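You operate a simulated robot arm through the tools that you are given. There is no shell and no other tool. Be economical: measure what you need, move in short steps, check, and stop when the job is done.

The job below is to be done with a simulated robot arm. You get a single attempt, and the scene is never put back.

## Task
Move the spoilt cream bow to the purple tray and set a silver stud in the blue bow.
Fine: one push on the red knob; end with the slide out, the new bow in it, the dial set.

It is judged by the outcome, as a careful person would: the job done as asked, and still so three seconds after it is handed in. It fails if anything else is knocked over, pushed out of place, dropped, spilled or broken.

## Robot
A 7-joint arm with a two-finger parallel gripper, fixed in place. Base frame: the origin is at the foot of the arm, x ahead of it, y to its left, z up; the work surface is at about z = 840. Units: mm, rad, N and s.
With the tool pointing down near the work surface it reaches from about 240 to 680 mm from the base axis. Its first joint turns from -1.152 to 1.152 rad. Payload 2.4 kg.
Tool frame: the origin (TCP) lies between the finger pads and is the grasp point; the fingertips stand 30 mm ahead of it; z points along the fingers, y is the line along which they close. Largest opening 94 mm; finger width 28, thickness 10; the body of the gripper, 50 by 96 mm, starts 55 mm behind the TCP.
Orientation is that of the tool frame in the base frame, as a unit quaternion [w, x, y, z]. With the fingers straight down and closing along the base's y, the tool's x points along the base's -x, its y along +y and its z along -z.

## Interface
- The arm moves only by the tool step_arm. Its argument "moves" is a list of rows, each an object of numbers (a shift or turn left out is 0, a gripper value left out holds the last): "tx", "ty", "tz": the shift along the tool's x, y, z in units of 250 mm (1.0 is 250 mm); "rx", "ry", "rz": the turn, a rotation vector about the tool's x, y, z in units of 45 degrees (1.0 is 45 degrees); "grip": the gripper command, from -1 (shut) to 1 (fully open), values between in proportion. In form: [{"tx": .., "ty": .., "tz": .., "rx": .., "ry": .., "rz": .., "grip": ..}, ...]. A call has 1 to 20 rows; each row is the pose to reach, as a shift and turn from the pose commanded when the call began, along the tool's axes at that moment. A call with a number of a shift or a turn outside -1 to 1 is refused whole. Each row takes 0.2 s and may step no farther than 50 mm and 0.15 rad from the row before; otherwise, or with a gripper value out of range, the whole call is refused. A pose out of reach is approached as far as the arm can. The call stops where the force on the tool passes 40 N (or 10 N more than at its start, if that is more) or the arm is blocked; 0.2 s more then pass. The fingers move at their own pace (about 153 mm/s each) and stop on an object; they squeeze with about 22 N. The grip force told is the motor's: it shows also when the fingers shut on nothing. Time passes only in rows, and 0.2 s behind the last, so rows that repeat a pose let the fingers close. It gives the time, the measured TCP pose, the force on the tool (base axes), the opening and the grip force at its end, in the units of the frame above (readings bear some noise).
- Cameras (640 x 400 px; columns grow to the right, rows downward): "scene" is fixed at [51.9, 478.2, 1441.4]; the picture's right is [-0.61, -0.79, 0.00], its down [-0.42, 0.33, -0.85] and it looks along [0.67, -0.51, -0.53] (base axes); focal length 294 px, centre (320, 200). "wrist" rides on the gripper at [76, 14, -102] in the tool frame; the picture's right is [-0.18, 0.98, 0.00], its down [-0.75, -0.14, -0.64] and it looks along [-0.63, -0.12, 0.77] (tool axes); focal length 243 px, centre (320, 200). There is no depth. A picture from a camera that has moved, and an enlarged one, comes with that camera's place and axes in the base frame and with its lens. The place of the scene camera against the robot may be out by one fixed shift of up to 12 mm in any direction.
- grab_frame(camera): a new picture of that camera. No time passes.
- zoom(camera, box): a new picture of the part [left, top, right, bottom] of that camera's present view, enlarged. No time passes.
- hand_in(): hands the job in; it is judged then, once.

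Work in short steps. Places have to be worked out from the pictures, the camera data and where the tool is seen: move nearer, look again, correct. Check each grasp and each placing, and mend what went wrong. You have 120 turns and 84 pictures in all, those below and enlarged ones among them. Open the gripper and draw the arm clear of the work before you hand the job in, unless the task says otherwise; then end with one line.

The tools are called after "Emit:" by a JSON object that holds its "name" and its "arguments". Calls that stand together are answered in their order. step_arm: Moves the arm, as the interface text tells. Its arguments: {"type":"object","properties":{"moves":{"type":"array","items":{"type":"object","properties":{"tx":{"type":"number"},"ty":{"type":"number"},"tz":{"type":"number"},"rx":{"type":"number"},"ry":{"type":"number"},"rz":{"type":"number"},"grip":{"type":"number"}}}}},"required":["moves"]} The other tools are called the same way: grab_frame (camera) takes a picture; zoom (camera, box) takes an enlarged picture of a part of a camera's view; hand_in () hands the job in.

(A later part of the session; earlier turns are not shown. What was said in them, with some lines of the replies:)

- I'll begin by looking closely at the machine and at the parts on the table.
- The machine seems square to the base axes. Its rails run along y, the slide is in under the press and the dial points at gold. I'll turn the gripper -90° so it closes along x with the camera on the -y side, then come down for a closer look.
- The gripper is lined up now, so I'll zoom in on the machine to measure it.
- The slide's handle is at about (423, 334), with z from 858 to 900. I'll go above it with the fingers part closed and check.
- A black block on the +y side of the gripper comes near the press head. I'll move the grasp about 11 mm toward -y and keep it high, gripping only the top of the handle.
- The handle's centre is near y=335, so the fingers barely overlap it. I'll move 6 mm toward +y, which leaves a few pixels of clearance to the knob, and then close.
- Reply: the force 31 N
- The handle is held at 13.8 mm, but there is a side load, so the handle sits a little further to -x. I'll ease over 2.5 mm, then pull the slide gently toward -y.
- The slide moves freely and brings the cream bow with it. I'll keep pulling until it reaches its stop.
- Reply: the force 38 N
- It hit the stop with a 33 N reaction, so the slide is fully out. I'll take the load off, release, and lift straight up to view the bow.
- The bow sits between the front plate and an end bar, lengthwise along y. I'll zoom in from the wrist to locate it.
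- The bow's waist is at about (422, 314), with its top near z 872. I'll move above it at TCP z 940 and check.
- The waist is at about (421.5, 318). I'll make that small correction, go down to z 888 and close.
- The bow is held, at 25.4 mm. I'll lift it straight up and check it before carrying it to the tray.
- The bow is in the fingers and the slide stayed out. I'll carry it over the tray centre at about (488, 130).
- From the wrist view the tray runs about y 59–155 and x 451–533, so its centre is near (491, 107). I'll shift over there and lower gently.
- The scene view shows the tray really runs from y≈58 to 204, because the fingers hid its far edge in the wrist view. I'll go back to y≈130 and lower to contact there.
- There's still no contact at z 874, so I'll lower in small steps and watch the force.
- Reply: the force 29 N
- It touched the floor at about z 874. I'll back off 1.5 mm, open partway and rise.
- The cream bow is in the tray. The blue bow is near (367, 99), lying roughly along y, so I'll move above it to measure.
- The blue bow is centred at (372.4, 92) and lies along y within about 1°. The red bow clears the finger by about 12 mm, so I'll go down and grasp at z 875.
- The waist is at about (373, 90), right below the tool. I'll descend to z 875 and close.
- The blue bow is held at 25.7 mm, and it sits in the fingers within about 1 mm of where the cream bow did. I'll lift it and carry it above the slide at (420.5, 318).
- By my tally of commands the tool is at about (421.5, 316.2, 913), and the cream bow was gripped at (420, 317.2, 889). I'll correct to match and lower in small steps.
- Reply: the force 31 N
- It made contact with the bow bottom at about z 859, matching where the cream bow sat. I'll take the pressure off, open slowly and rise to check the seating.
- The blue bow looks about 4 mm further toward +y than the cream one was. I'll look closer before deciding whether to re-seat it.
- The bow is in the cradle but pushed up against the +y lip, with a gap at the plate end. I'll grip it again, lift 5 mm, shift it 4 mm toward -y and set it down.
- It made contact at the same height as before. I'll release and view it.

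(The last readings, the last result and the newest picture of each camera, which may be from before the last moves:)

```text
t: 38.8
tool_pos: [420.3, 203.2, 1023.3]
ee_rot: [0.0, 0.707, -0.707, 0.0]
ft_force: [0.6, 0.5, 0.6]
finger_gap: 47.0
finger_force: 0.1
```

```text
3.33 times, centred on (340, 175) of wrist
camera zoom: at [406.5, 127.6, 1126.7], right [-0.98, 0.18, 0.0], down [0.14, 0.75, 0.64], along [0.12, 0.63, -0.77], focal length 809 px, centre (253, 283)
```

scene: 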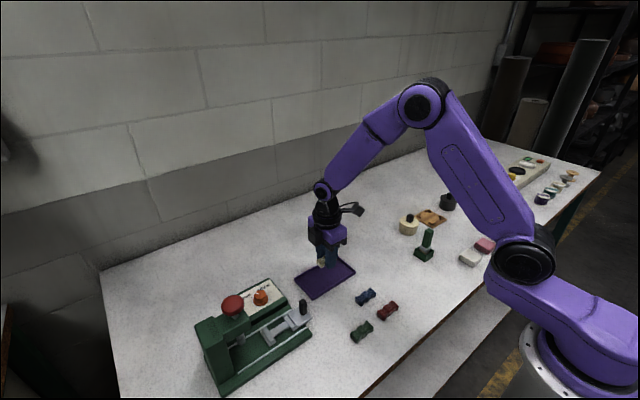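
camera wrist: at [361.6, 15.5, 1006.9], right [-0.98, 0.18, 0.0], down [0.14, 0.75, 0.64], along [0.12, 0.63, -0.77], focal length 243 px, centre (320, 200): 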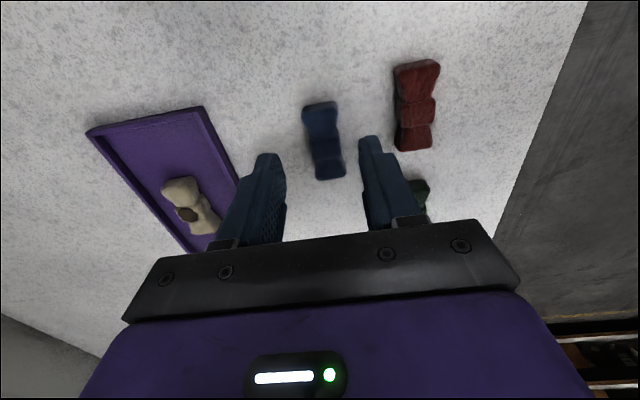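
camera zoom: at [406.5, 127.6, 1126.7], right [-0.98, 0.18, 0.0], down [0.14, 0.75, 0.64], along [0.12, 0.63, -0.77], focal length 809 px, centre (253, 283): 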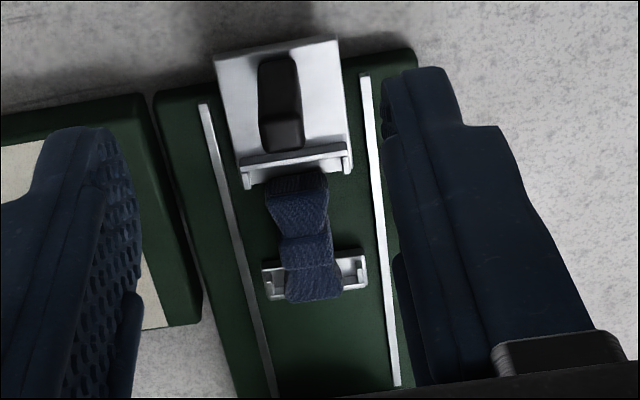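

It's better now, though my estimate still puts the bow 1.5–3 mm toward +y of the cradle centre at about 318.5. I'll do one more small nudge of 2 mm the same way.

Emit:
{"name": "step_arm", "arguments": {"moves": [{"tx": -0.15}, {"tx": -0.3}, {"tx": -0.44}, {"tx": -0.44, "tz": 0.15}, {"tx": -0.44, "tz": 0.3}, {"tx": -0.44, "tz": 0.42}, {"tx": -0.44, "tz": 0.516}, {"tx": -0.44, "tz": 0.516}, {"tx": -0.44, "tz": 0.516, "grip": -1}, {"tx": -0.44, "tz": 0.516}, {"tx": -0.44, "tz": 0.516}, {"tx": -0.44, "tz": 0.496}, {"tx": -0.432, "tz": 0.496}, {"tx": -0.432, "tz": 0.51}, {"tx": -0.432, "tz": 0.518}, {"tx": -0.432, "tz": 0.518}]}}

Emit:
{"name": "step_arm", "arguments": {"moves": [{"tz": 0.0, "grip": -0.35}, {"tz": 0.0, "grip": -0.2}, {"grip": 0.0}, {"tz": -0.06}, {"tz": -0.2}, {"tz": -0.36}, {"tx": 0.15, "tz": -0.42}, {"tx": 0.3, "tz": -0.42}, {"tx": 0.44, "tz": -0.52}, {"tx": 0.44, "tz": -0.52}]}}

Emit:
{"name": "zoom", "arguments": {"camera": "scene", "box": [255, 300, 319, 350]}}

Emit:
{"name": "zoom", "arguments": {"camera": "wrist", "box": [280, 115, 400, 235]}}

```text
t: 42.2
tool_pos: [420.5, 312.0, 892.9]
ee_rot: [0.0, -0.707, 0.707, 0.0]
ft_force: [-0.1, -0.2, -0.6]
finger_gap: 25.6
finger_force: 22.1
```

```text
t: 44.4
tool_pos: [419.4, 199.6, 1021.7]
ee_rot: [0.0, 0.707, -0.707, 0.0]
ft_force: [-0.3, -0.4, -0.7]
finger_gap: 46.8
finger_force: 0.0
```

```text
8.00 times, centred on (287, 325) of scene
camera zoom: at [51.9, 478.2, 1441.4], right [-0.61, -0.79, 0.0], down [-0.42, 0.33, -0.85], along [0.67, -0.51, -0.53], focal length 2348 px, centre (584, -800)
```

zoom: 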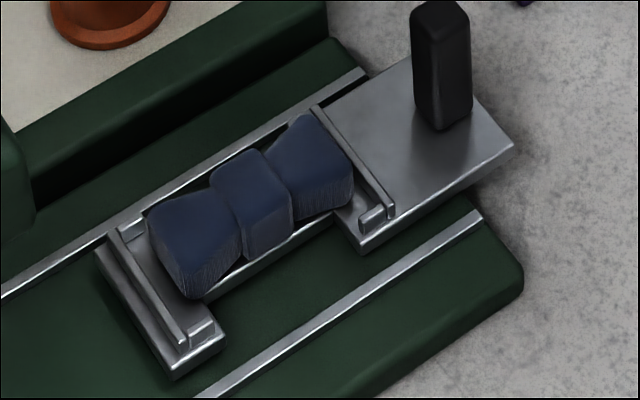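

```text
3.33 times, centred on (340, 175) of wrist
camera zoom: at [406.4, 123.9, 1124.6], right [-0.98, 0.18, 0.0], down [0.14, 0.75, 0.64], along [0.12, 0.63, -0.77], focal length 809 px, centre (253, 283)
```

zoom: 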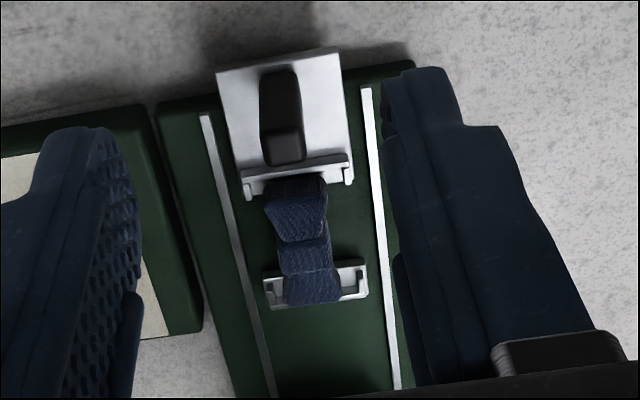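

The view now matches where the cream bow sat: between both lips and centred. Next I'll grip the handle at about (419.5, 241) with TCP z 908 and push the slide in.

Emit:
{"name": "step_arm", "arguments": {"moves": [{"tx": -0.159, "ty": 0.005}, {"tx": -0.159, "ty": 0.005, "tz": 0.18}, {"tx": -0.159, "ty": 0.005, "tz": 0.35}, {"tx": -0.159, "ty": 0.005, "tz": 0.46}, {"tx": -0.159, "ty": 0.005, "tz": 0.46, "grip": -1}, {"tx": -0.159, "ty": 0.005, "tz": 0.46}, {"tx": -0.159, "ty": 0.005, "tz": 0.46}]}}

Emit:
{"name": "step_arm", "arguments": {"moves": [{"tx": -0.03}, {"tx": -0.06}, {"tx": -0.1}, {"tx": -0.14}, {"tx": -0.18}, {"tx": -0.22}, {"tx": -0.26}, {"tx": -0.3}, {"tx": -0.325}, {"tx": -0.335}]}}

Emit:
{"name": "zoom", "arguments": {"camera": "scene", "box": [190, 260, 320, 390]}}

```text
t: 46.0
tool_pos: [420.6, 245.0, 910.0]
ee_rot: [0.002, -0.707, 0.707, 0.0]
ft_force: [1.5, 0.5, 30.8]
finger_gap: 13.9
finger_force: 44.8
```

```text
t: 48.2
tool_pos: [419.5, 323.9, 908.0]
ee_rot: [-0.001, -0.707, 0.708, 0.0]
ft_force: [10.5, 0.2, -11.7]
finger_gap: 13.6
finger_force: 45.3
```

```text
3.08 times, centred on (255, 325) of scene
camera zoom: at [52.3, 478.4, 1441.4], right [-0.61, -0.79, 0.0], down [-0.42, 0.33, -0.85], along [0.67, -0.51, -0.53], focal length 903 px, centre (520, -185)
```

zoom: 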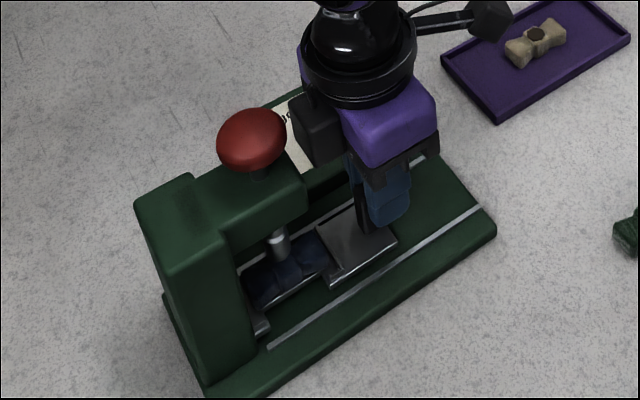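

The slide is nearly in, with no stop felt yet. I'll ease it further in small steps until it reaches the stop, keeping the gripper clear of the knob.

Emit:
{"name": "step_arm", "arguments": {"moves": [{"tx": -0.006}, {"tx": -0.012}, {"tx": -0.018}, {"tx": -0.018}]}}

Emit:
{"name": "zoom", "arguments": {"camera": "scene", "box": [190, 260, 320, 390]}}

```text
t: 49.2
tool_pos: [418.8, 326.8, 909.2]
ee_rot: [-0.004, -0.706, 0.708, -0.001]
ft_force: [5.6, -28.1, -10.6]
finger_gap: 13.8
finger_force: 44.4
```

```text
3.08 times, centred on (255, 325) of scene
camera zoom: at [52.2, 477.6, 1441.6], right [-0.61, -0.79, 0.0], down [-0.42, 0.33, -0.84], along [0.67, -0.51, -0.53], focal length 903 px, centre (520, -185)
```

zoom: 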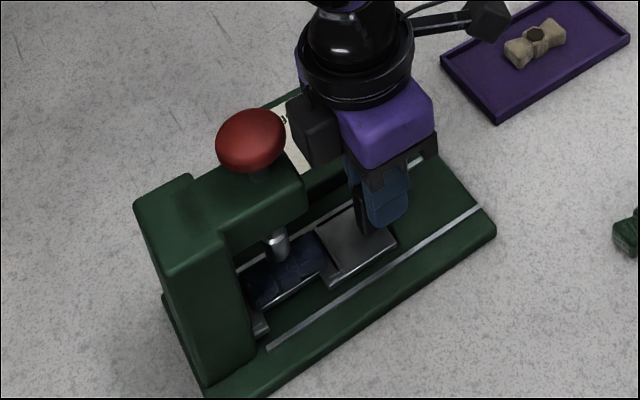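

The stop is felt at y≈327, where the slide was at the start. I'll relax, release and rise, then look at the machine and dial.

Emit:
{"name": "step_arm", "arguments": {"moves": [{"tx": 0.01}, {"tx": 0.01, "grip": -0.4}, {"tx": 0.01, "grip": 0.0}, {"tx": 0.02, "tz": -0.1}, {"tx": 0.08, "tz": -0.25}, {"tx": 0.25, "tz": -0.35}, {"tx": 0.4, "tz": -0.45}, {"tx": 0.4, "tz": -0.45}]}}

Emit:
{"name": "zoom", "arguments": {"camera": "scene", "box": [190, 270, 320, 370]}}

Emit:
{"name": "grab_frame", "arguments": {"camera": "wrist"}}

```text
t: 51.0
tool_pos: [419.3, 228.7, 1018.7]
ee_rot: [0.0, -0.707, 0.707, 0.0]
ft_force: [-0.3, 0.3, 0.3]
finger_gap: 47.0
finger_force: 0.0
```

```text
4.00 times, centred on (255, 320) of scene
camera zoom: at [51.9, 478.2, 1441.4], right [-0.61, -0.79, 0.0], down [-0.42, 0.33, -0.85], along [0.67, -0.51, -0.53], focal length 1174 px, centre (580, -280)
```

zoom: 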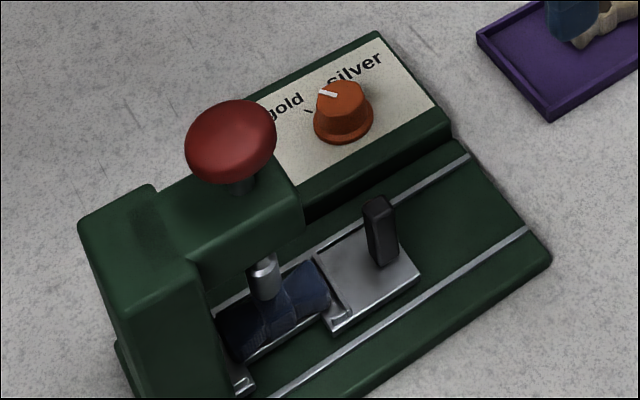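

```text
37 pictures are left
camera wrist: at [406.8, 153.7, 1121.3], right [-0.98, 0.18, 0.0], down [0.14, 0.75, 0.64], along [0.12, 0.63, -0.77], focal length 243 px, centre (320, 200)
```

wrist: 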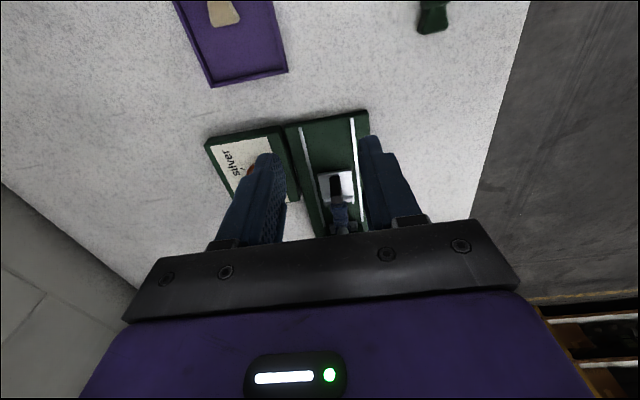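

The bow is under the plunger and the slide is fully in. Now for the dial: I'll move above it to measure the pointer and tick angles.

Emit:
{"name": "step_arm", "arguments": {"moves": [{"tx": -0.1, "ty": -0.16}, {"tx": -0.2, "ty": -0.3}, {"tx": -0.3, "ty": -0.324}, {"tx": -0.32, "ty": -0.324}, {"tx": -0.32, "ty": -0.324}]}}

Emit:
{"name": "zoom", "arguments": {"camera": "wrist", "box": [240, 80, 400, 220]}}

Emit:
{"name": "zoom", "arguments": {"camera": "scene", "box": [220, 250, 320, 320]}}

```text
t: 52.2
tool_pos: [500.5, 308.3, 1020.6]
ee_rot: [0.001, -0.706, 0.708, 0.0]
ft_force: [-0.6, 0.2, -0.8]
finger_gap: 47.1
finger_force: 0.1
```

```text
2.86 times, centred on (320, 150) of wrist
camera zoom: at [487.0, 233.5, 1122.9], right [-0.98, 0.18, 0.0], down [0.14, 0.75, 0.64], along [0.12, 0.63, -0.77], focal length 693 px, centre (320, 343)
```

zoom: 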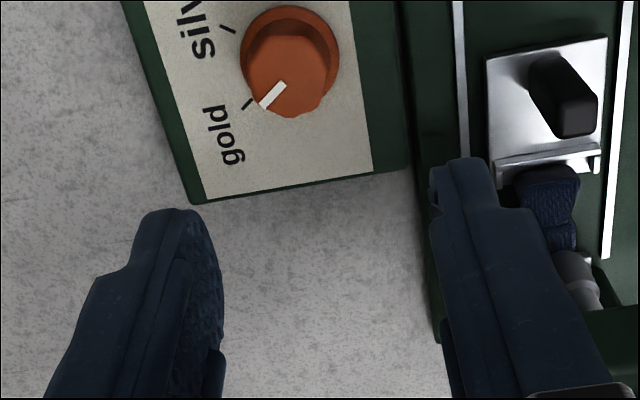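

```text
5.71 times, centred on (270, 285) of scene
camera zoom: at [51.9, 478.3, 1441.4], right [-0.61, -0.79, 0.0], down [-0.42, 0.33, -0.85], along [0.67, -0.51, -0.53], focal length 1677 px, centre (606, -286)
```

zoom: 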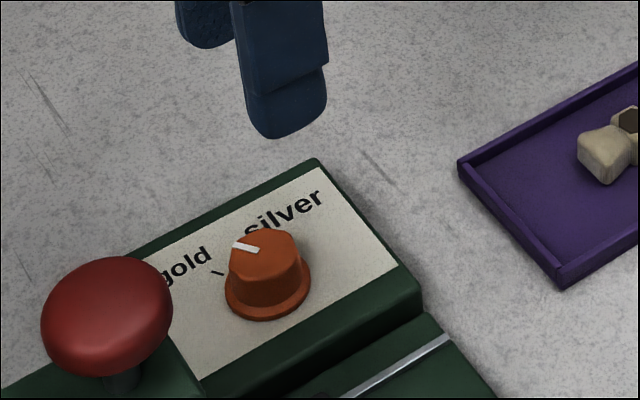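

The dial is at about (512, 310) with its top at z≈885. The pointer is at +35° (gold) and the silver tick at about -33°, so it needs roughly 68° clockwise from above, which is +rz. I'll lower over it and check alignment.

Emit:
{"name": "step_arm", "arguments": {"moves": [{"ty": -0.047, "tz": 0.15}, {"ty": -0.047, "tz": 0.3}, {"ty": -0.047, "tz": 0.37}, {"ty": -0.047, "tz": 0.37}]}}

Emit:
{"name": "zoom", "arguments": {"camera": "wrist", "box": [240, 100, 400, 240]}}

Emit:
{"name": "zoom", "arguments": {"camera": "scene", "box": [200, 240, 320, 320]}}

```text
t: 53.2
tool_pos: [513.0, 309.6, 928.2]
ee_rot: [-0.001, 0.707, -0.707, 0.0]
ft_force: [0.0, -0.3, 0.4]
finger_gap: 46.9
finger_force: 0.1
```

```text
2.86 times, centred on (320, 170) of wrist
camera zoom: at [498.5, 233.5, 1031.1], right [-0.98, 0.18, 0.0], down [0.14, 0.75, 0.64], along [0.12, 0.63, -0.77], focal length 693 px, centre (320, 286)
```

zoom: 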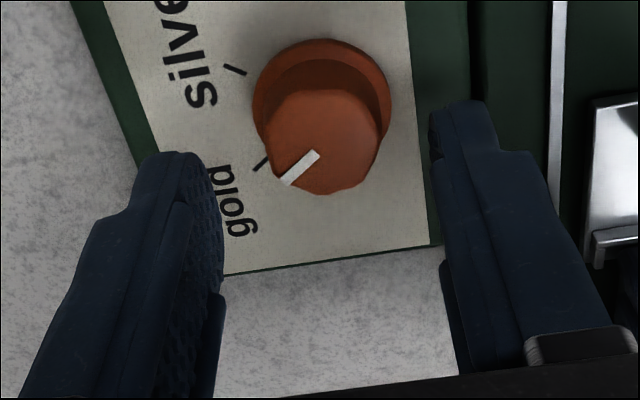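

```text
5.00 times, centred on (260, 280) of scene
camera zoom: at [51.9, 478.2, 1441.4], right [-0.61, -0.79, 0.0], down [-0.42, 0.33, -0.85], along [0.67, -0.51, -0.53], focal length 1467 px, centre (620, -200)
```

zoom: 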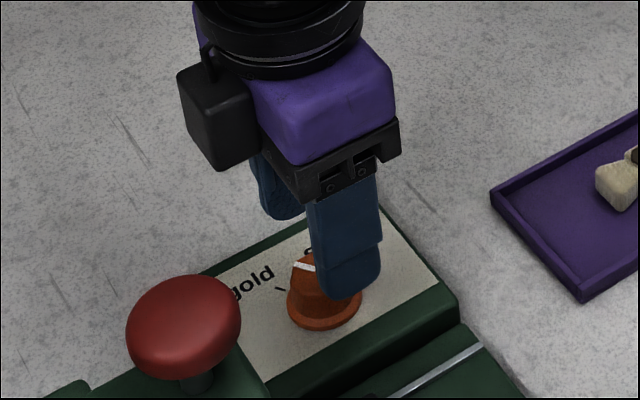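

The tool is centred on the dial to within 1 mm. I'll lower to z 899 and grip the cap.

Emit:
{"name": "step_arm", "arguments": {"moves": [{"tz": 0.06}, {"tz": 0.118}, {"tz": 0.118, "grip": -1}, {"tz": 0.118}, {"tz": 0.118}]}}

```text
t: 54.4
tool_pos: [511.7, 308.4, 899.7]
ee_rot: [0.0, 0.708, -0.707, 0.0]
ft_force: [2.0, 1.8, -0.4]
finger_gap: 28.5
finger_force: 45.1
```

It's gripped at 28.5 mm with little side load. I'll turn +rz by 45° first.

Emit:
{"name": "step_arm", "arguments": {"moves": [{"rz": 0.15}, {"rz": 0.3}, {"rz": 0.45}, {"rz": 0.6}, {"rz": 0.75}, {"rz": 0.9}, {"rz": 1.0}, {"rz": 1.0}]}}

Emit:
{"name": "zoom", "arguments": {"camera": "wrist", "box": [240, 100, 400, 240]}}

Emit:
{"name": "zoom", "arguments": {"camera": "scene", "box": [200, 240, 320, 320]}}

```text
t: 56.2
tool_pos: [509.9, 309.4, 899.5]
ee_rot: [-0.002, -0.382, 0.924, 0.0]
ft_force: [-21.0, -6.5, 24.6]
finger_gap: 28.4
finger_force: 44.6
```

```text
2.86 times, centred on (320, 170) of wrist
camera zoom: at [447.4, 267.0, 1003.0], right [-0.56, 0.83, 0.0], down [0.64, 0.43, 0.64], along [0.53, 0.36, -0.77], focal length 693 px, centre (320, 286)
```

zoom: 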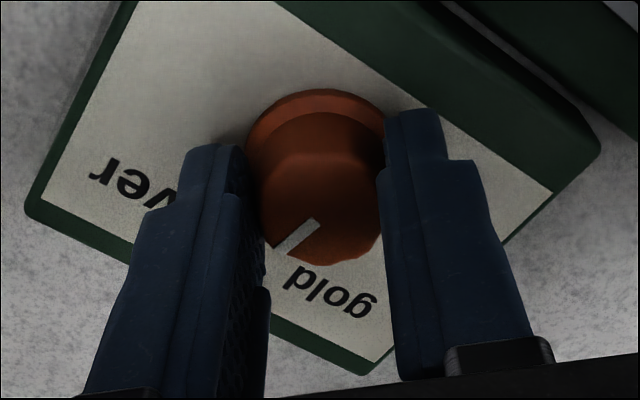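

```text
5.00 times, centred on (260, 280) of scene
camera zoom: at [51.0, 477.8, 1441.6], right [-0.61, -0.79, 0.0], down [-0.42, 0.33, -0.85], along [0.67, -0.51, -0.53], focal length 1467 px, centre (620, -200)
```

zoom: 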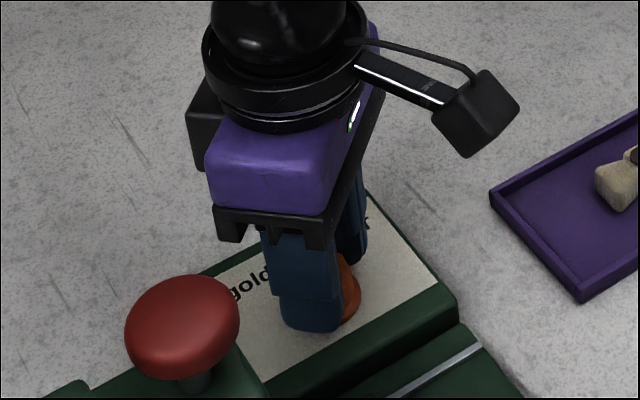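

The dial turns with the gripper. I'll shift 2 mm toward -x to reduce the side load and turn the remaining 23°.

Emit:
{"name": "step_arm", "arguments": {"moves": [{"tx": 0.0057, "ty": 0.0057, "tz": -0.003}, {"tx": 0.0057, "ty": 0.0057, "tz": -0.003, "rz": 0.15}, {"tx": 0.0057, "ty": 0.0057, "tz": -0.003, "rz": 0.3}, {"tx": 0.0057, "ty": 0.0057, "tz": -0.003, "rz": 0.42}, {"tx": 0.0057, "ty": 0.0057, "tz": -0.003, "rz": 0.51}, {"tx": 0.0057, "ty": 0.0057, "tz": -0.003, "rz": 0.51}]}}

Emit:
{"name": "zoom", "arguments": {"camera": "wrist", "box": [240, 100, 400, 240]}}

```text
t: 57.6
tool_pos: [509.8, 311.1, 899.8]
ee_rot: [0.0, -0.19, 0.982, -0.001]
ft_force: [-11.6, 4.5, 7.0]
finger_gap: 28.5
finger_force: 45.1
```

```text
2.86 times, centred on (320, 170) of wrist
camera zoom: at [434.4, 296.0, 1002.6], right [-0.2, 0.98, 0.0], down [0.75, 0.15, 0.64], along [0.63, 0.13, -0.77], focal length 693 px, centre (320, 286)
```

zoom: 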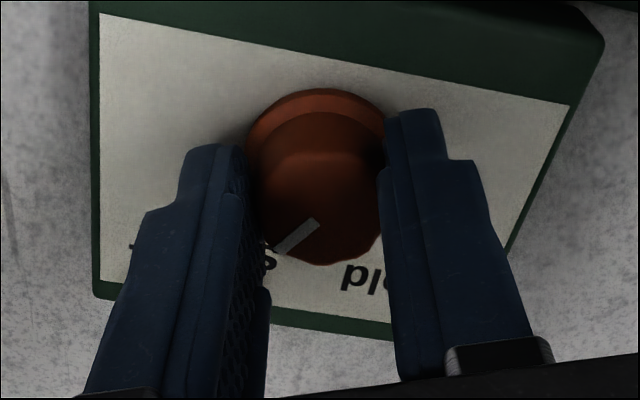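

I'll release, rise and read the dial.

Emit:
{"name": "step_arm", "arguments": {"moves": [{"grip": -0.2}, {"grip": 0.0}, {"grip": 0.0, "tz": -0.1}, {"tz": -0.25}, {"tz": -0.4}, {"tz": -0.4}]}}

Emit:
{"name": "zoom", "arguments": {"camera": "wrist", "box": [240, 60, 400, 200]}}

Emit:
{"name": "zoom", "arguments": {"camera": "scene", "box": [230, 270, 310, 320]}}

```text
t: 59.0
tool_pos: [510.7, 313.4, 1000.6]
ee_rot: [0.0, -0.191, 0.982, 0.0]
ft_force: [-0.4, 0.4, -0.6]
finger_gap: 47.1
finger_force: 0.1
```

```text
2.86 times, centred on (320, 130) of wrist
camera zoom: at [436.1, 297.9, 1102.8], right [-0.2, 0.98, 0.0], down [0.75, 0.15, 0.64], along [0.63, 0.13, -0.77], focal length 693 px, centre (320, 400)
```

zoom: 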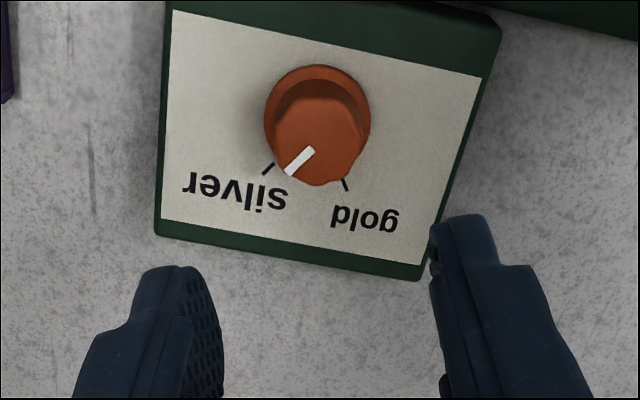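

```text
8.00 times, centred on (270, 295) of scene
camera zoom: at [51.9, 478.2, 1441.4], right [-0.61, -0.79, 0.0], down [-0.42, 0.33, -0.85], along [0.67, -0.51, -0.53], focal length 2348 px, centre (720, -560)
```

zoom: 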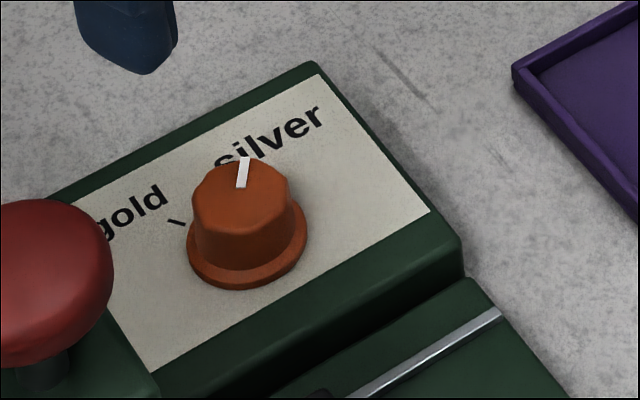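

The pointer is on the silver tick at about -34°. Next, the red knob: I'll rise, close the fingers and move above the knob at about (424, 405) to measure it.

Emit:
{"name": "step_arm", "arguments": {"moves": [{"tz": -0.15, "grip": -1}, {"tz": -0.3}, {"tz": -0.4}, {"tx": 0.06, "ty": 0.156, "tz": -0.4}, {"tx": 0.12, "ty": 0.312, "tz": -0.4}, {"tx": 0.18, "ty": 0.468, "tz": -0.4}, {"tx": 0.18, "ty": 0.468, "tz": -0.4}]}}

Emit:
{"name": "zoom", "arguments": {"camera": "wrist", "box": [220, 60, 420, 220]}}

Emit:
{"name": "zoom", "arguments": {"camera": "scene", "box": [180, 210, 320, 370]}}

```text
t: 60.6
tool_pos: [424.9, 401.6, 1102.5]
ee_rot: [0.0, -0.19, 0.982, 0.0]
ft_force: [0.1, 0.0, -0.2]
finger_gap: 0.0
finger_force: 21.7
```

```text
2.50 times, centred on (320, 140) of wrist
camera zoom: at [350.5, 385.9, 1205.4], right [-0.2, 0.98, 0.0], down [0.75, 0.15, 0.64], along [0.63, 0.13, -0.77], focal length 606 px, centre (320, 350)
```

zoom: 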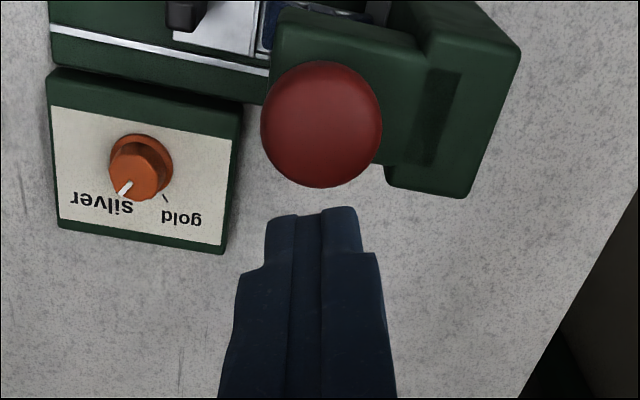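

```text
2.50 times, centred on (250, 290) of scene
camera zoom: at [51.9, 478.3, 1441.4], right [-0.61, -0.79, 0.0], down [-0.42, 0.33, -0.85], along [0.67, -0.51, -0.53], focal length 734 px, centre (495, -25)
```

zoom: 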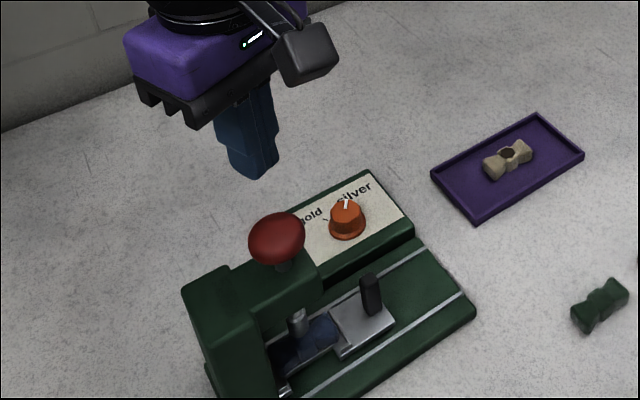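

The knob centre is at about (422.5, 402.5). I'll centre on it and come down to just above its top.

Emit:
{"name": "step_arm", "arguments": {"moves": [{"tx": 0.0075, "ty": 0.007, "tz": 0.1}, {"tx": 0.0075, "ty": 0.007, "tz": 0.2}, {"tx": 0.0075, "ty": 0.007, "tz": 0.2}]}}

Emit:
{"name": "zoom", "arguments": {"camera": "scene", "box": [190, 250, 310, 370]}}

Emit:
{"name": "grab_frame", "arguments": {"camera": "wrist"}}

```text
t: 61.4
tool_pos: [423.4, 404.1, 1051.8]
ee_rot: [0.0, -0.191, 0.982, 0.0]
ft_force: [0.9, -1.3, -0.2]
finger_gap: 0.0
finger_force: 21.6
```

```text
3.33 times, centred on (250, 310) of scene
camera zoom: at [51.9, 478.2, 1441.4], right [-0.61, -0.79, 0.0], down [-0.42, 0.33, -0.85], along [0.67, -0.51, -0.53], focal length 978 px, centre (553, -167)
```

zoom: 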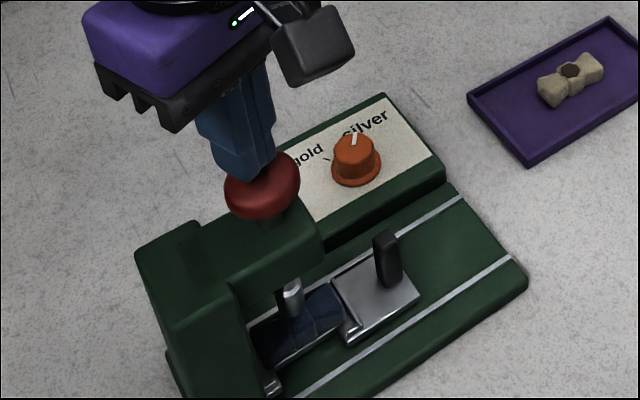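

```text
24 pictures are left
camera wrist: at [348.2, 389.5, 1153.6], right [-0.2, 0.98, 0.0], down [0.75, 0.15, 0.64], along [0.63, 0.13, -0.77], focal length 243 px, centre (320, 200)
```

wrist: 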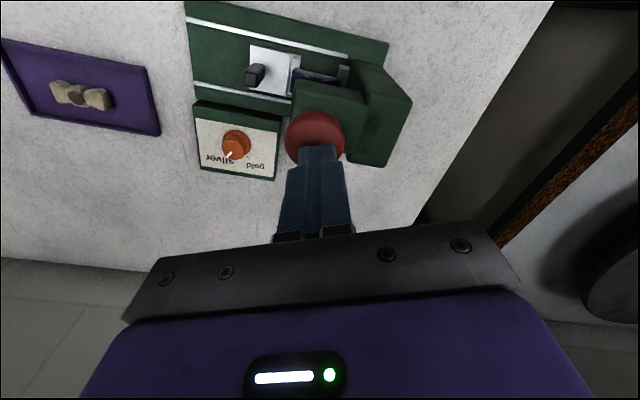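

The fingertips are over the knob, within about 2 mm of its centre. Now I'll make one slow continuous push, which will stop by force at the bottom.

Emit:
{"name": "step_arm", "arguments": {"moves": [{"tz": 0.02}, {"tz": 0.035}, {"tz": 0.05}, {"tz": 0.065}, {"tz": 0.08}, {"tz": 0.095}, {"tz": 0.11}, {"tz": 0.125}, {"tz": 0.14}, {"tz": 0.155}, {"tz": 0.17}, {"tz": 0.185}, {"tz": 0.2}, {"tz": 0.215}, {"tz": 0.23}]}}

Emit:
{"name": "zoom", "arguments": {"camera": "scene", "box": [190, 250, 310, 370]}}

```text
t: 62.7
tool_pos: [423.7, 403.5, 1035.4]
ee_rot: [0.004, -0.192, 0.981, 0.003]
ft_force: [-4.4, -4.7, 11.1]
finger_gap: 0.2
finger_force: 21.9
stopped in row 6: the force on the tool passed its limit (the readings are from after the stop); the commanded pose is now the measured one
```

```text
3.33 times, centred on (250, 310) of scene
camera zoom: at [51.7, 478.0, 1441.5], right [-0.61, -0.79, 0.0], down [-0.42, 0.33, -0.85], along [0.67, -0.51, -0.53], focal length 978 px, centre (553, -167)
```

zoom: 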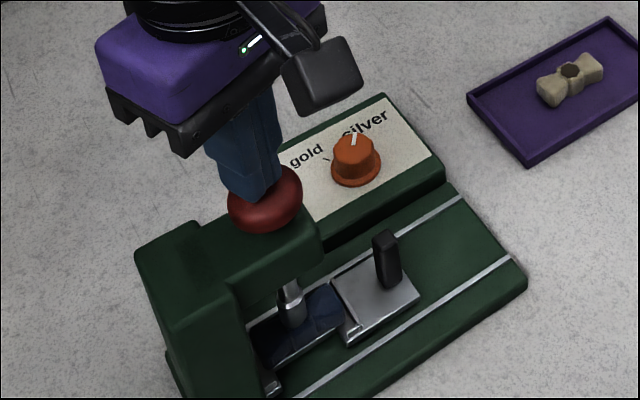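

The push stopped on the force limit with the knob clearly lower. Keeping contact, I'll look at the plunger and bow to see whether it bottomed.

Emit:
{"name": "zoom", "arguments": {"camera": "scene", "box": [225, 290, 305, 350]}}

```text
6.67 times, centred on (265, 320) of scene
camera zoom: at [51.7, 478.0, 1441.5], right [-0.61, -0.79, 0.0], down [-0.42, 0.33, -0.85], along [0.67, -0.51, -0.53], focal length 1956 px, centre (687, -600)
```

zoom: 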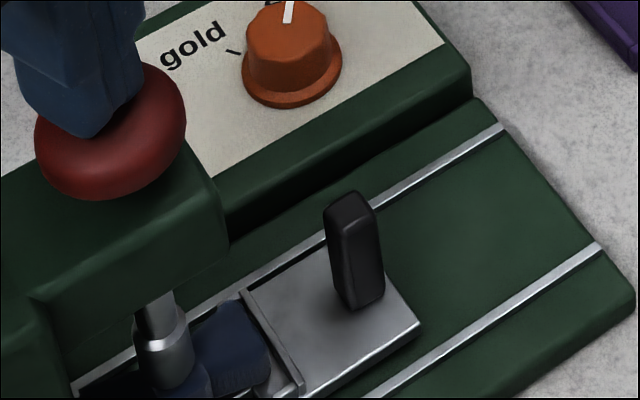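

The stem is almost fully in and the plunger is on the bow. I'll keep pressing in the same stroke to make sure it bottoms.

Emit:
{"name": "step_arm", "arguments": {"moves": [{"tz": 0.008}, {"tz": 0.016}, {"tz": 0.024}, {"tz": 0.032}, {"tz": 0.04}]}}

Emit:
{"name": "zoom", "arguments": {"camera": "scene", "box": [225, 290, 305, 350]}}

```text
t: 63.3
tool_pos: [423.4, 405.0, 1035.5]
ee_rot: [0.005, -0.191, 0.982, 0.003]
ft_force: [-4.6, -4.5, 13.1]
finger_gap: 0.1
finger_force: 22.2
stopped in row 2: the force on the tool passed its limit (the readings are from after the stop); the commanded pose is now the measured one
```

```text
6.67 times, centred on (265, 320) of scene
camera zoom: at [51.6, 478.0, 1441.5], right [-0.61, -0.79, 0.0], down [-0.42, 0.33, -0.85], along [0.67, -0.51, -0.53], focal length 1956 px, centre (687, -600)
```

zoom: 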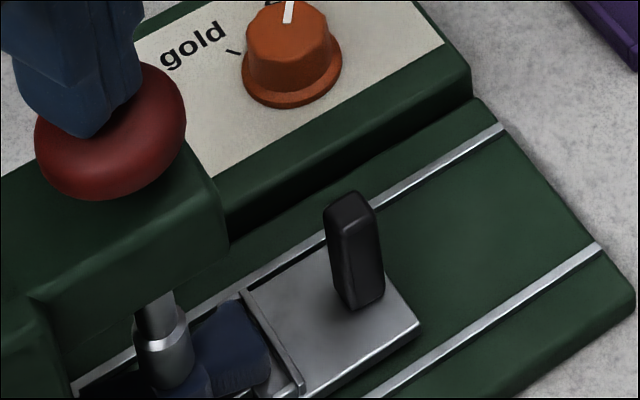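

It didn't move any further, so the press is bottomed. I'll release straight up and look.

Emit:
{"name": "step_arm", "arguments": {"moves": [{"tz": -0.06}, {"tz": -0.15}, {"tz": -0.3}, {"tz": -0.4}, {"tz": -0.4}]}}

Emit:
{"name": "zoom", "arguments": {"camera": "scene", "box": [205, 270, 305, 350]}}

```text
t: 64.5
tool_pos: [421.3, 403.4, 1133.5]
ee_rot: [0.005, -0.191, 0.982, 0.004]
ft_force: [0.6, 0.1, -0.2]
finger_gap: 0.3
finger_force: 21.7
```

```text
5.00 times, centred on (255, 310) of scene
camera zoom: at [51.9, 478.2, 1441.4], right [-0.61, -0.79, 0.0], down [-0.42, 0.33, -0.85], along [0.67, -0.51, -0.53], focal length 1467 px, centre (645, -350)
```

zoom: 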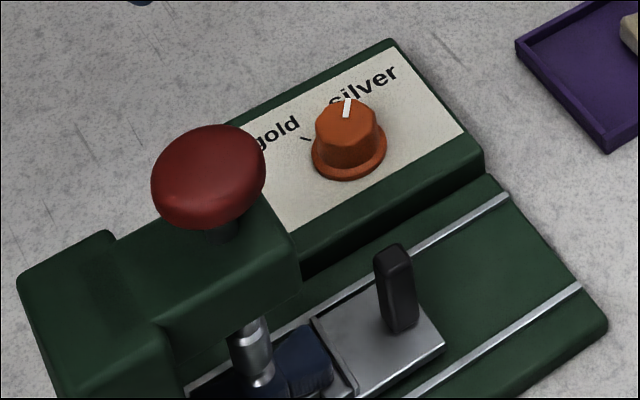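

The knob sprang back up after that one push. Now I'll turn the gripper back and return above the handle to pull the slide out.

Emit:
{"name": "step_arm", "arguments": {"moves": [{"tx": 0.022, "ty": -0.05, "rz": -0.17, "grip": 0.0}, {"tx": 0.044, "ty": -0.1, "rz": -0.34}, {"tx": 0.066, "ty": -0.155, "rz": -0.51}, {"tx": 0.09, "ty": -0.21, "rz": -0.68}, {"tx": 0.11, "ty": -0.26, "rz": -0.85}, {"tx": 0.133, "ty": -0.309, "rz": -1.0}, {"tx": 0.133, "ty": -0.309, "rz": -1.0}]}}

Emit:
{"name": "step_arm", "arguments": {"moves": [{"rz": -0.17}, {"rz": -0.34}, {"rz": -0.51}, {"rz": -0.51, "tz": 0.1}, {"rz": -0.51, "tz": 0.25}, {"rz": -0.51, "tz": 0.4}, {"rz": -0.51, "tz": 0.5}, {"rz": -0.51, "tz": 0.6}, {"rz": -0.51, "tz": 0.6}]}}

Emit:
{"name": "grab_frame", "arguments": {"camera": "wrist"}}

```text
t: 66.1
tool_pos: [420.9, 319.4, 1132.3]
ee_rot: [0.006, -0.552, 0.834, 0.002]
ft_force: [-0.4, 0.0, 0.4]
finger_gap: 47.1
finger_force: 0.1
```

```text
t: 68.1
tool_pos: [423.3, 321.8, 982.3]
ee_rot: [0.006, -0.707, 0.707, 0.0]
ft_force: [1.2, 0.0, -0.2]
finger_gap: 46.9
finger_force: 0.0
```

```text
19 pictures are left
camera wrist: at [408.2, 244.7, 1084.1], right [-0.98, 0.18, -0.01], down [0.14, 0.75, 0.65], along [0.12, 0.64, -0.76], focal length 243 px, centre (320, 200)
```

wrist: 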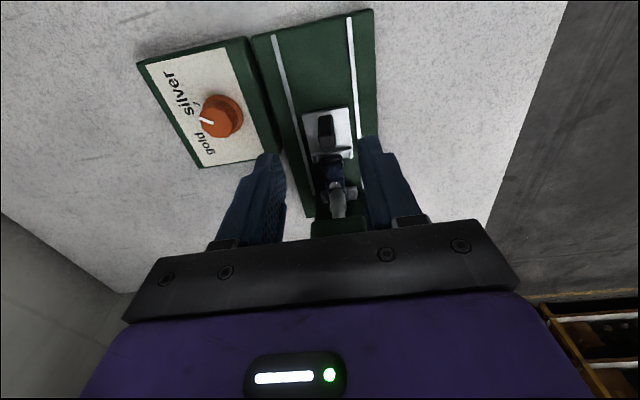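

I'll go down to the handle grasp at about (419.8, 326, 909), close, and pull the slide out slowly.

Emit:
{"name": "step_arm", "arguments": {"moves": [{"tx": -0.02, "ty": 0.011, "tz": 0.1}, {"tx": -0.02, "ty": 0.011, "tz": 0.2}, {"tx": -0.02, "ty": 0.011, "tz": 0.293}, {"tx": -0.02, "ty": 0.011, "tz": 0.293}, {"tx": -0.02, "ty": 0.011, "tz": 0.293, "grip": -1}, {"tx": -0.02, "ty": 0.011, "tz": 0.293}, {"tx": -0.02, "ty": 0.011, "tz": 0.293}]}}

Emit:
{"name": "step_arm", "arguments": {"moves": [{"tx": 0.03}, {"tx": 0.06}, {"tx": 0.09}, {"tx": 0.12}, {"tx": 0.15}, {"tx": 0.18}, {"tx": 0.21}, {"tx": 0.24}, {"tx": 0.27}, {"tx": 0.3}, {"tx": 0.32}, {"tx": 0.34}, {"tx": 0.355}, {"tx": 0.365}]}}

Emit:
{"name": "zoom", "arguments": {"camera": "scene", "box": [200, 260, 330, 360]}}

```text
t: 69.7
tool_pos: [420.1, 326.5, 908.2]
ee_rot: [0.006, -0.707, 0.707, 0.001]
ft_force: [4.9, 0.8, -4.8]
finger_gap: 13.7
finger_force: 45.4
```

```text
t: 72.7
tool_pos: [417.0, 239.9, 910.0]
ee_rot: [-0.01, 0.709, -0.705, 0.0]
ft_force: [-2.2, 31.1, -19.0]
finger_gap: 14.0
finger_force: 45.4
```

```text
4.00 times, centred on (265, 310) of scene
camera zoom: at [52.1, 479.2, 1441.1], right [-0.61, -0.79, 0.0], down [-0.42, 0.32, -0.85], along [0.67, -0.52, -0.53], focal length 1174 px, centre (540, -240)
```

zoom: 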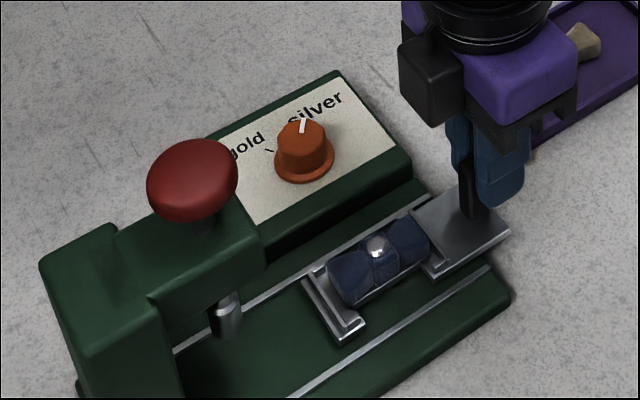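

The slide is out at its stop, and a silver stud sits on the blue bow's waist. I'll relax, release, lift and move clear.

Emit:
{"name": "step_arm", "arguments": {"moves": [{"tx": -0.022}, {"tx": -0.022, "grip": -0.4}, {"tx": -0.022, "grip": 0.0}, {"tx": -0.022, "tz": -0.1}, {"tx": -0.022, "tz": -0.25}, {"tx": -0.022, "tz": -0.4}, {"tx": 0.1, "tz": -0.55}, {"tx": 0.25, "tz": -0.65}, {"tx": 0.4, "tz": -0.75}, {"tx": 0.4, "tz": -0.75}]}}

Emit:
{"name": "zoom", "arguments": {"camera": "scene", "box": [255, 290, 319, 340]}}

Emit:
{"name": "grab_frame", "arguments": {"camera": "scene"}}

Emit:
{"name": "zoom", "arguments": {"camera": "wrist", "box": [220, 90, 400, 230]}}

```text
t: 74.9
tool_pos: [419.3, 131.9, 1095.3]
ee_rot: [0.006, -0.707, 0.707, 0.001]
ft_force: [0.6, 0.4, 0.1]
finger_gap: 46.8
finger_force: 0.0
```

```text
8.00 times, centred on (287, 315) of scene
camera zoom: at [51.9, 478.2, 1441.4], right [-0.61, -0.79, 0.0], down [-0.42, 0.33, -0.85], along [0.67, -0.51, -0.53], focal length 2348 px, centre (584, -720)
```

zoom: 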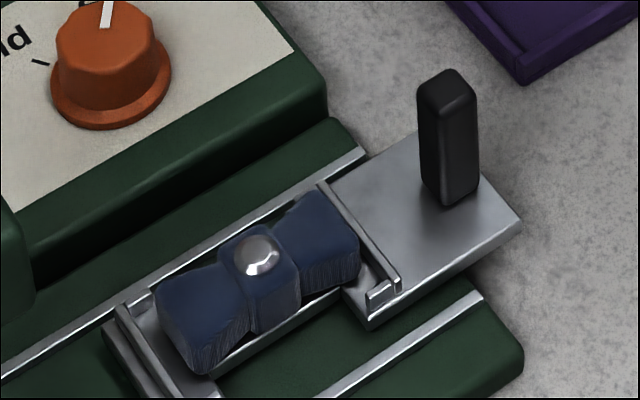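

```text
16 pictures are left
```

scene: 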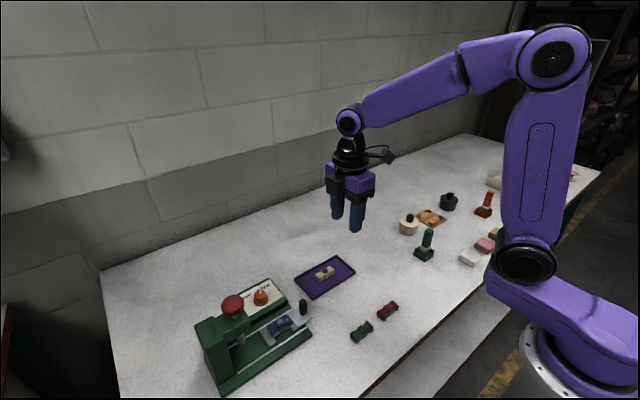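

```text
2.86 times, centred on (310, 160) of wrist
camera zoom: at [404.3, 56.0, 1196.5], right [-0.98, 0.18, -0.01], down [0.14, 0.75, 0.65], along [0.12, 0.64, -0.76], focal length 693 px, centre (349, 314)
```

zoom: 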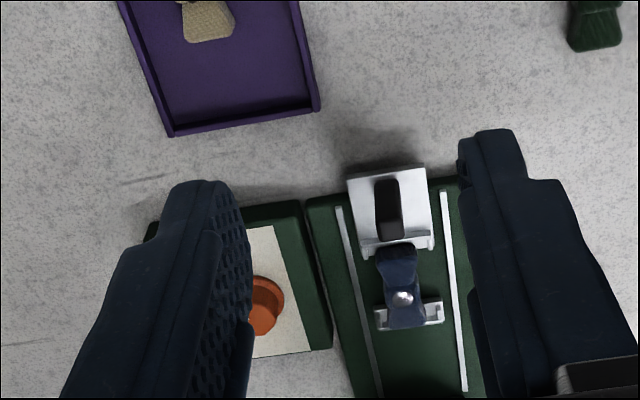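

The silver stud is centred on the blue bow, the slide is out and the dial is on silver. The cream bow is in the tray and the arm is clear with the gripper open, so I'll hand it in.

Emit:
{"name": "step_arm", "arguments": {"moves": [{"grip": 1.0, "tz": -0.1}, {"tz": -0.2}, {"tz": -0.2}]}}

Emit:
{"name": "hand_in", "arguments": {}}

```text
t: 75.7
tool_pos: [419.0, 131.8, 1147.0]
ee_rot: [-0.006, 0.707, -0.707, -0.001]
ft_force: [-0.1, -0.3, -0.3]
finger_gap: 94.3
finger_force: 0.1
```

```text
The job is handed in.
```

The job is handed in: the cream bow is in the purple tray, and the blue bow, with a silver stud set by one push of the red knob, is in the pulled-out slide with the dial on silver.
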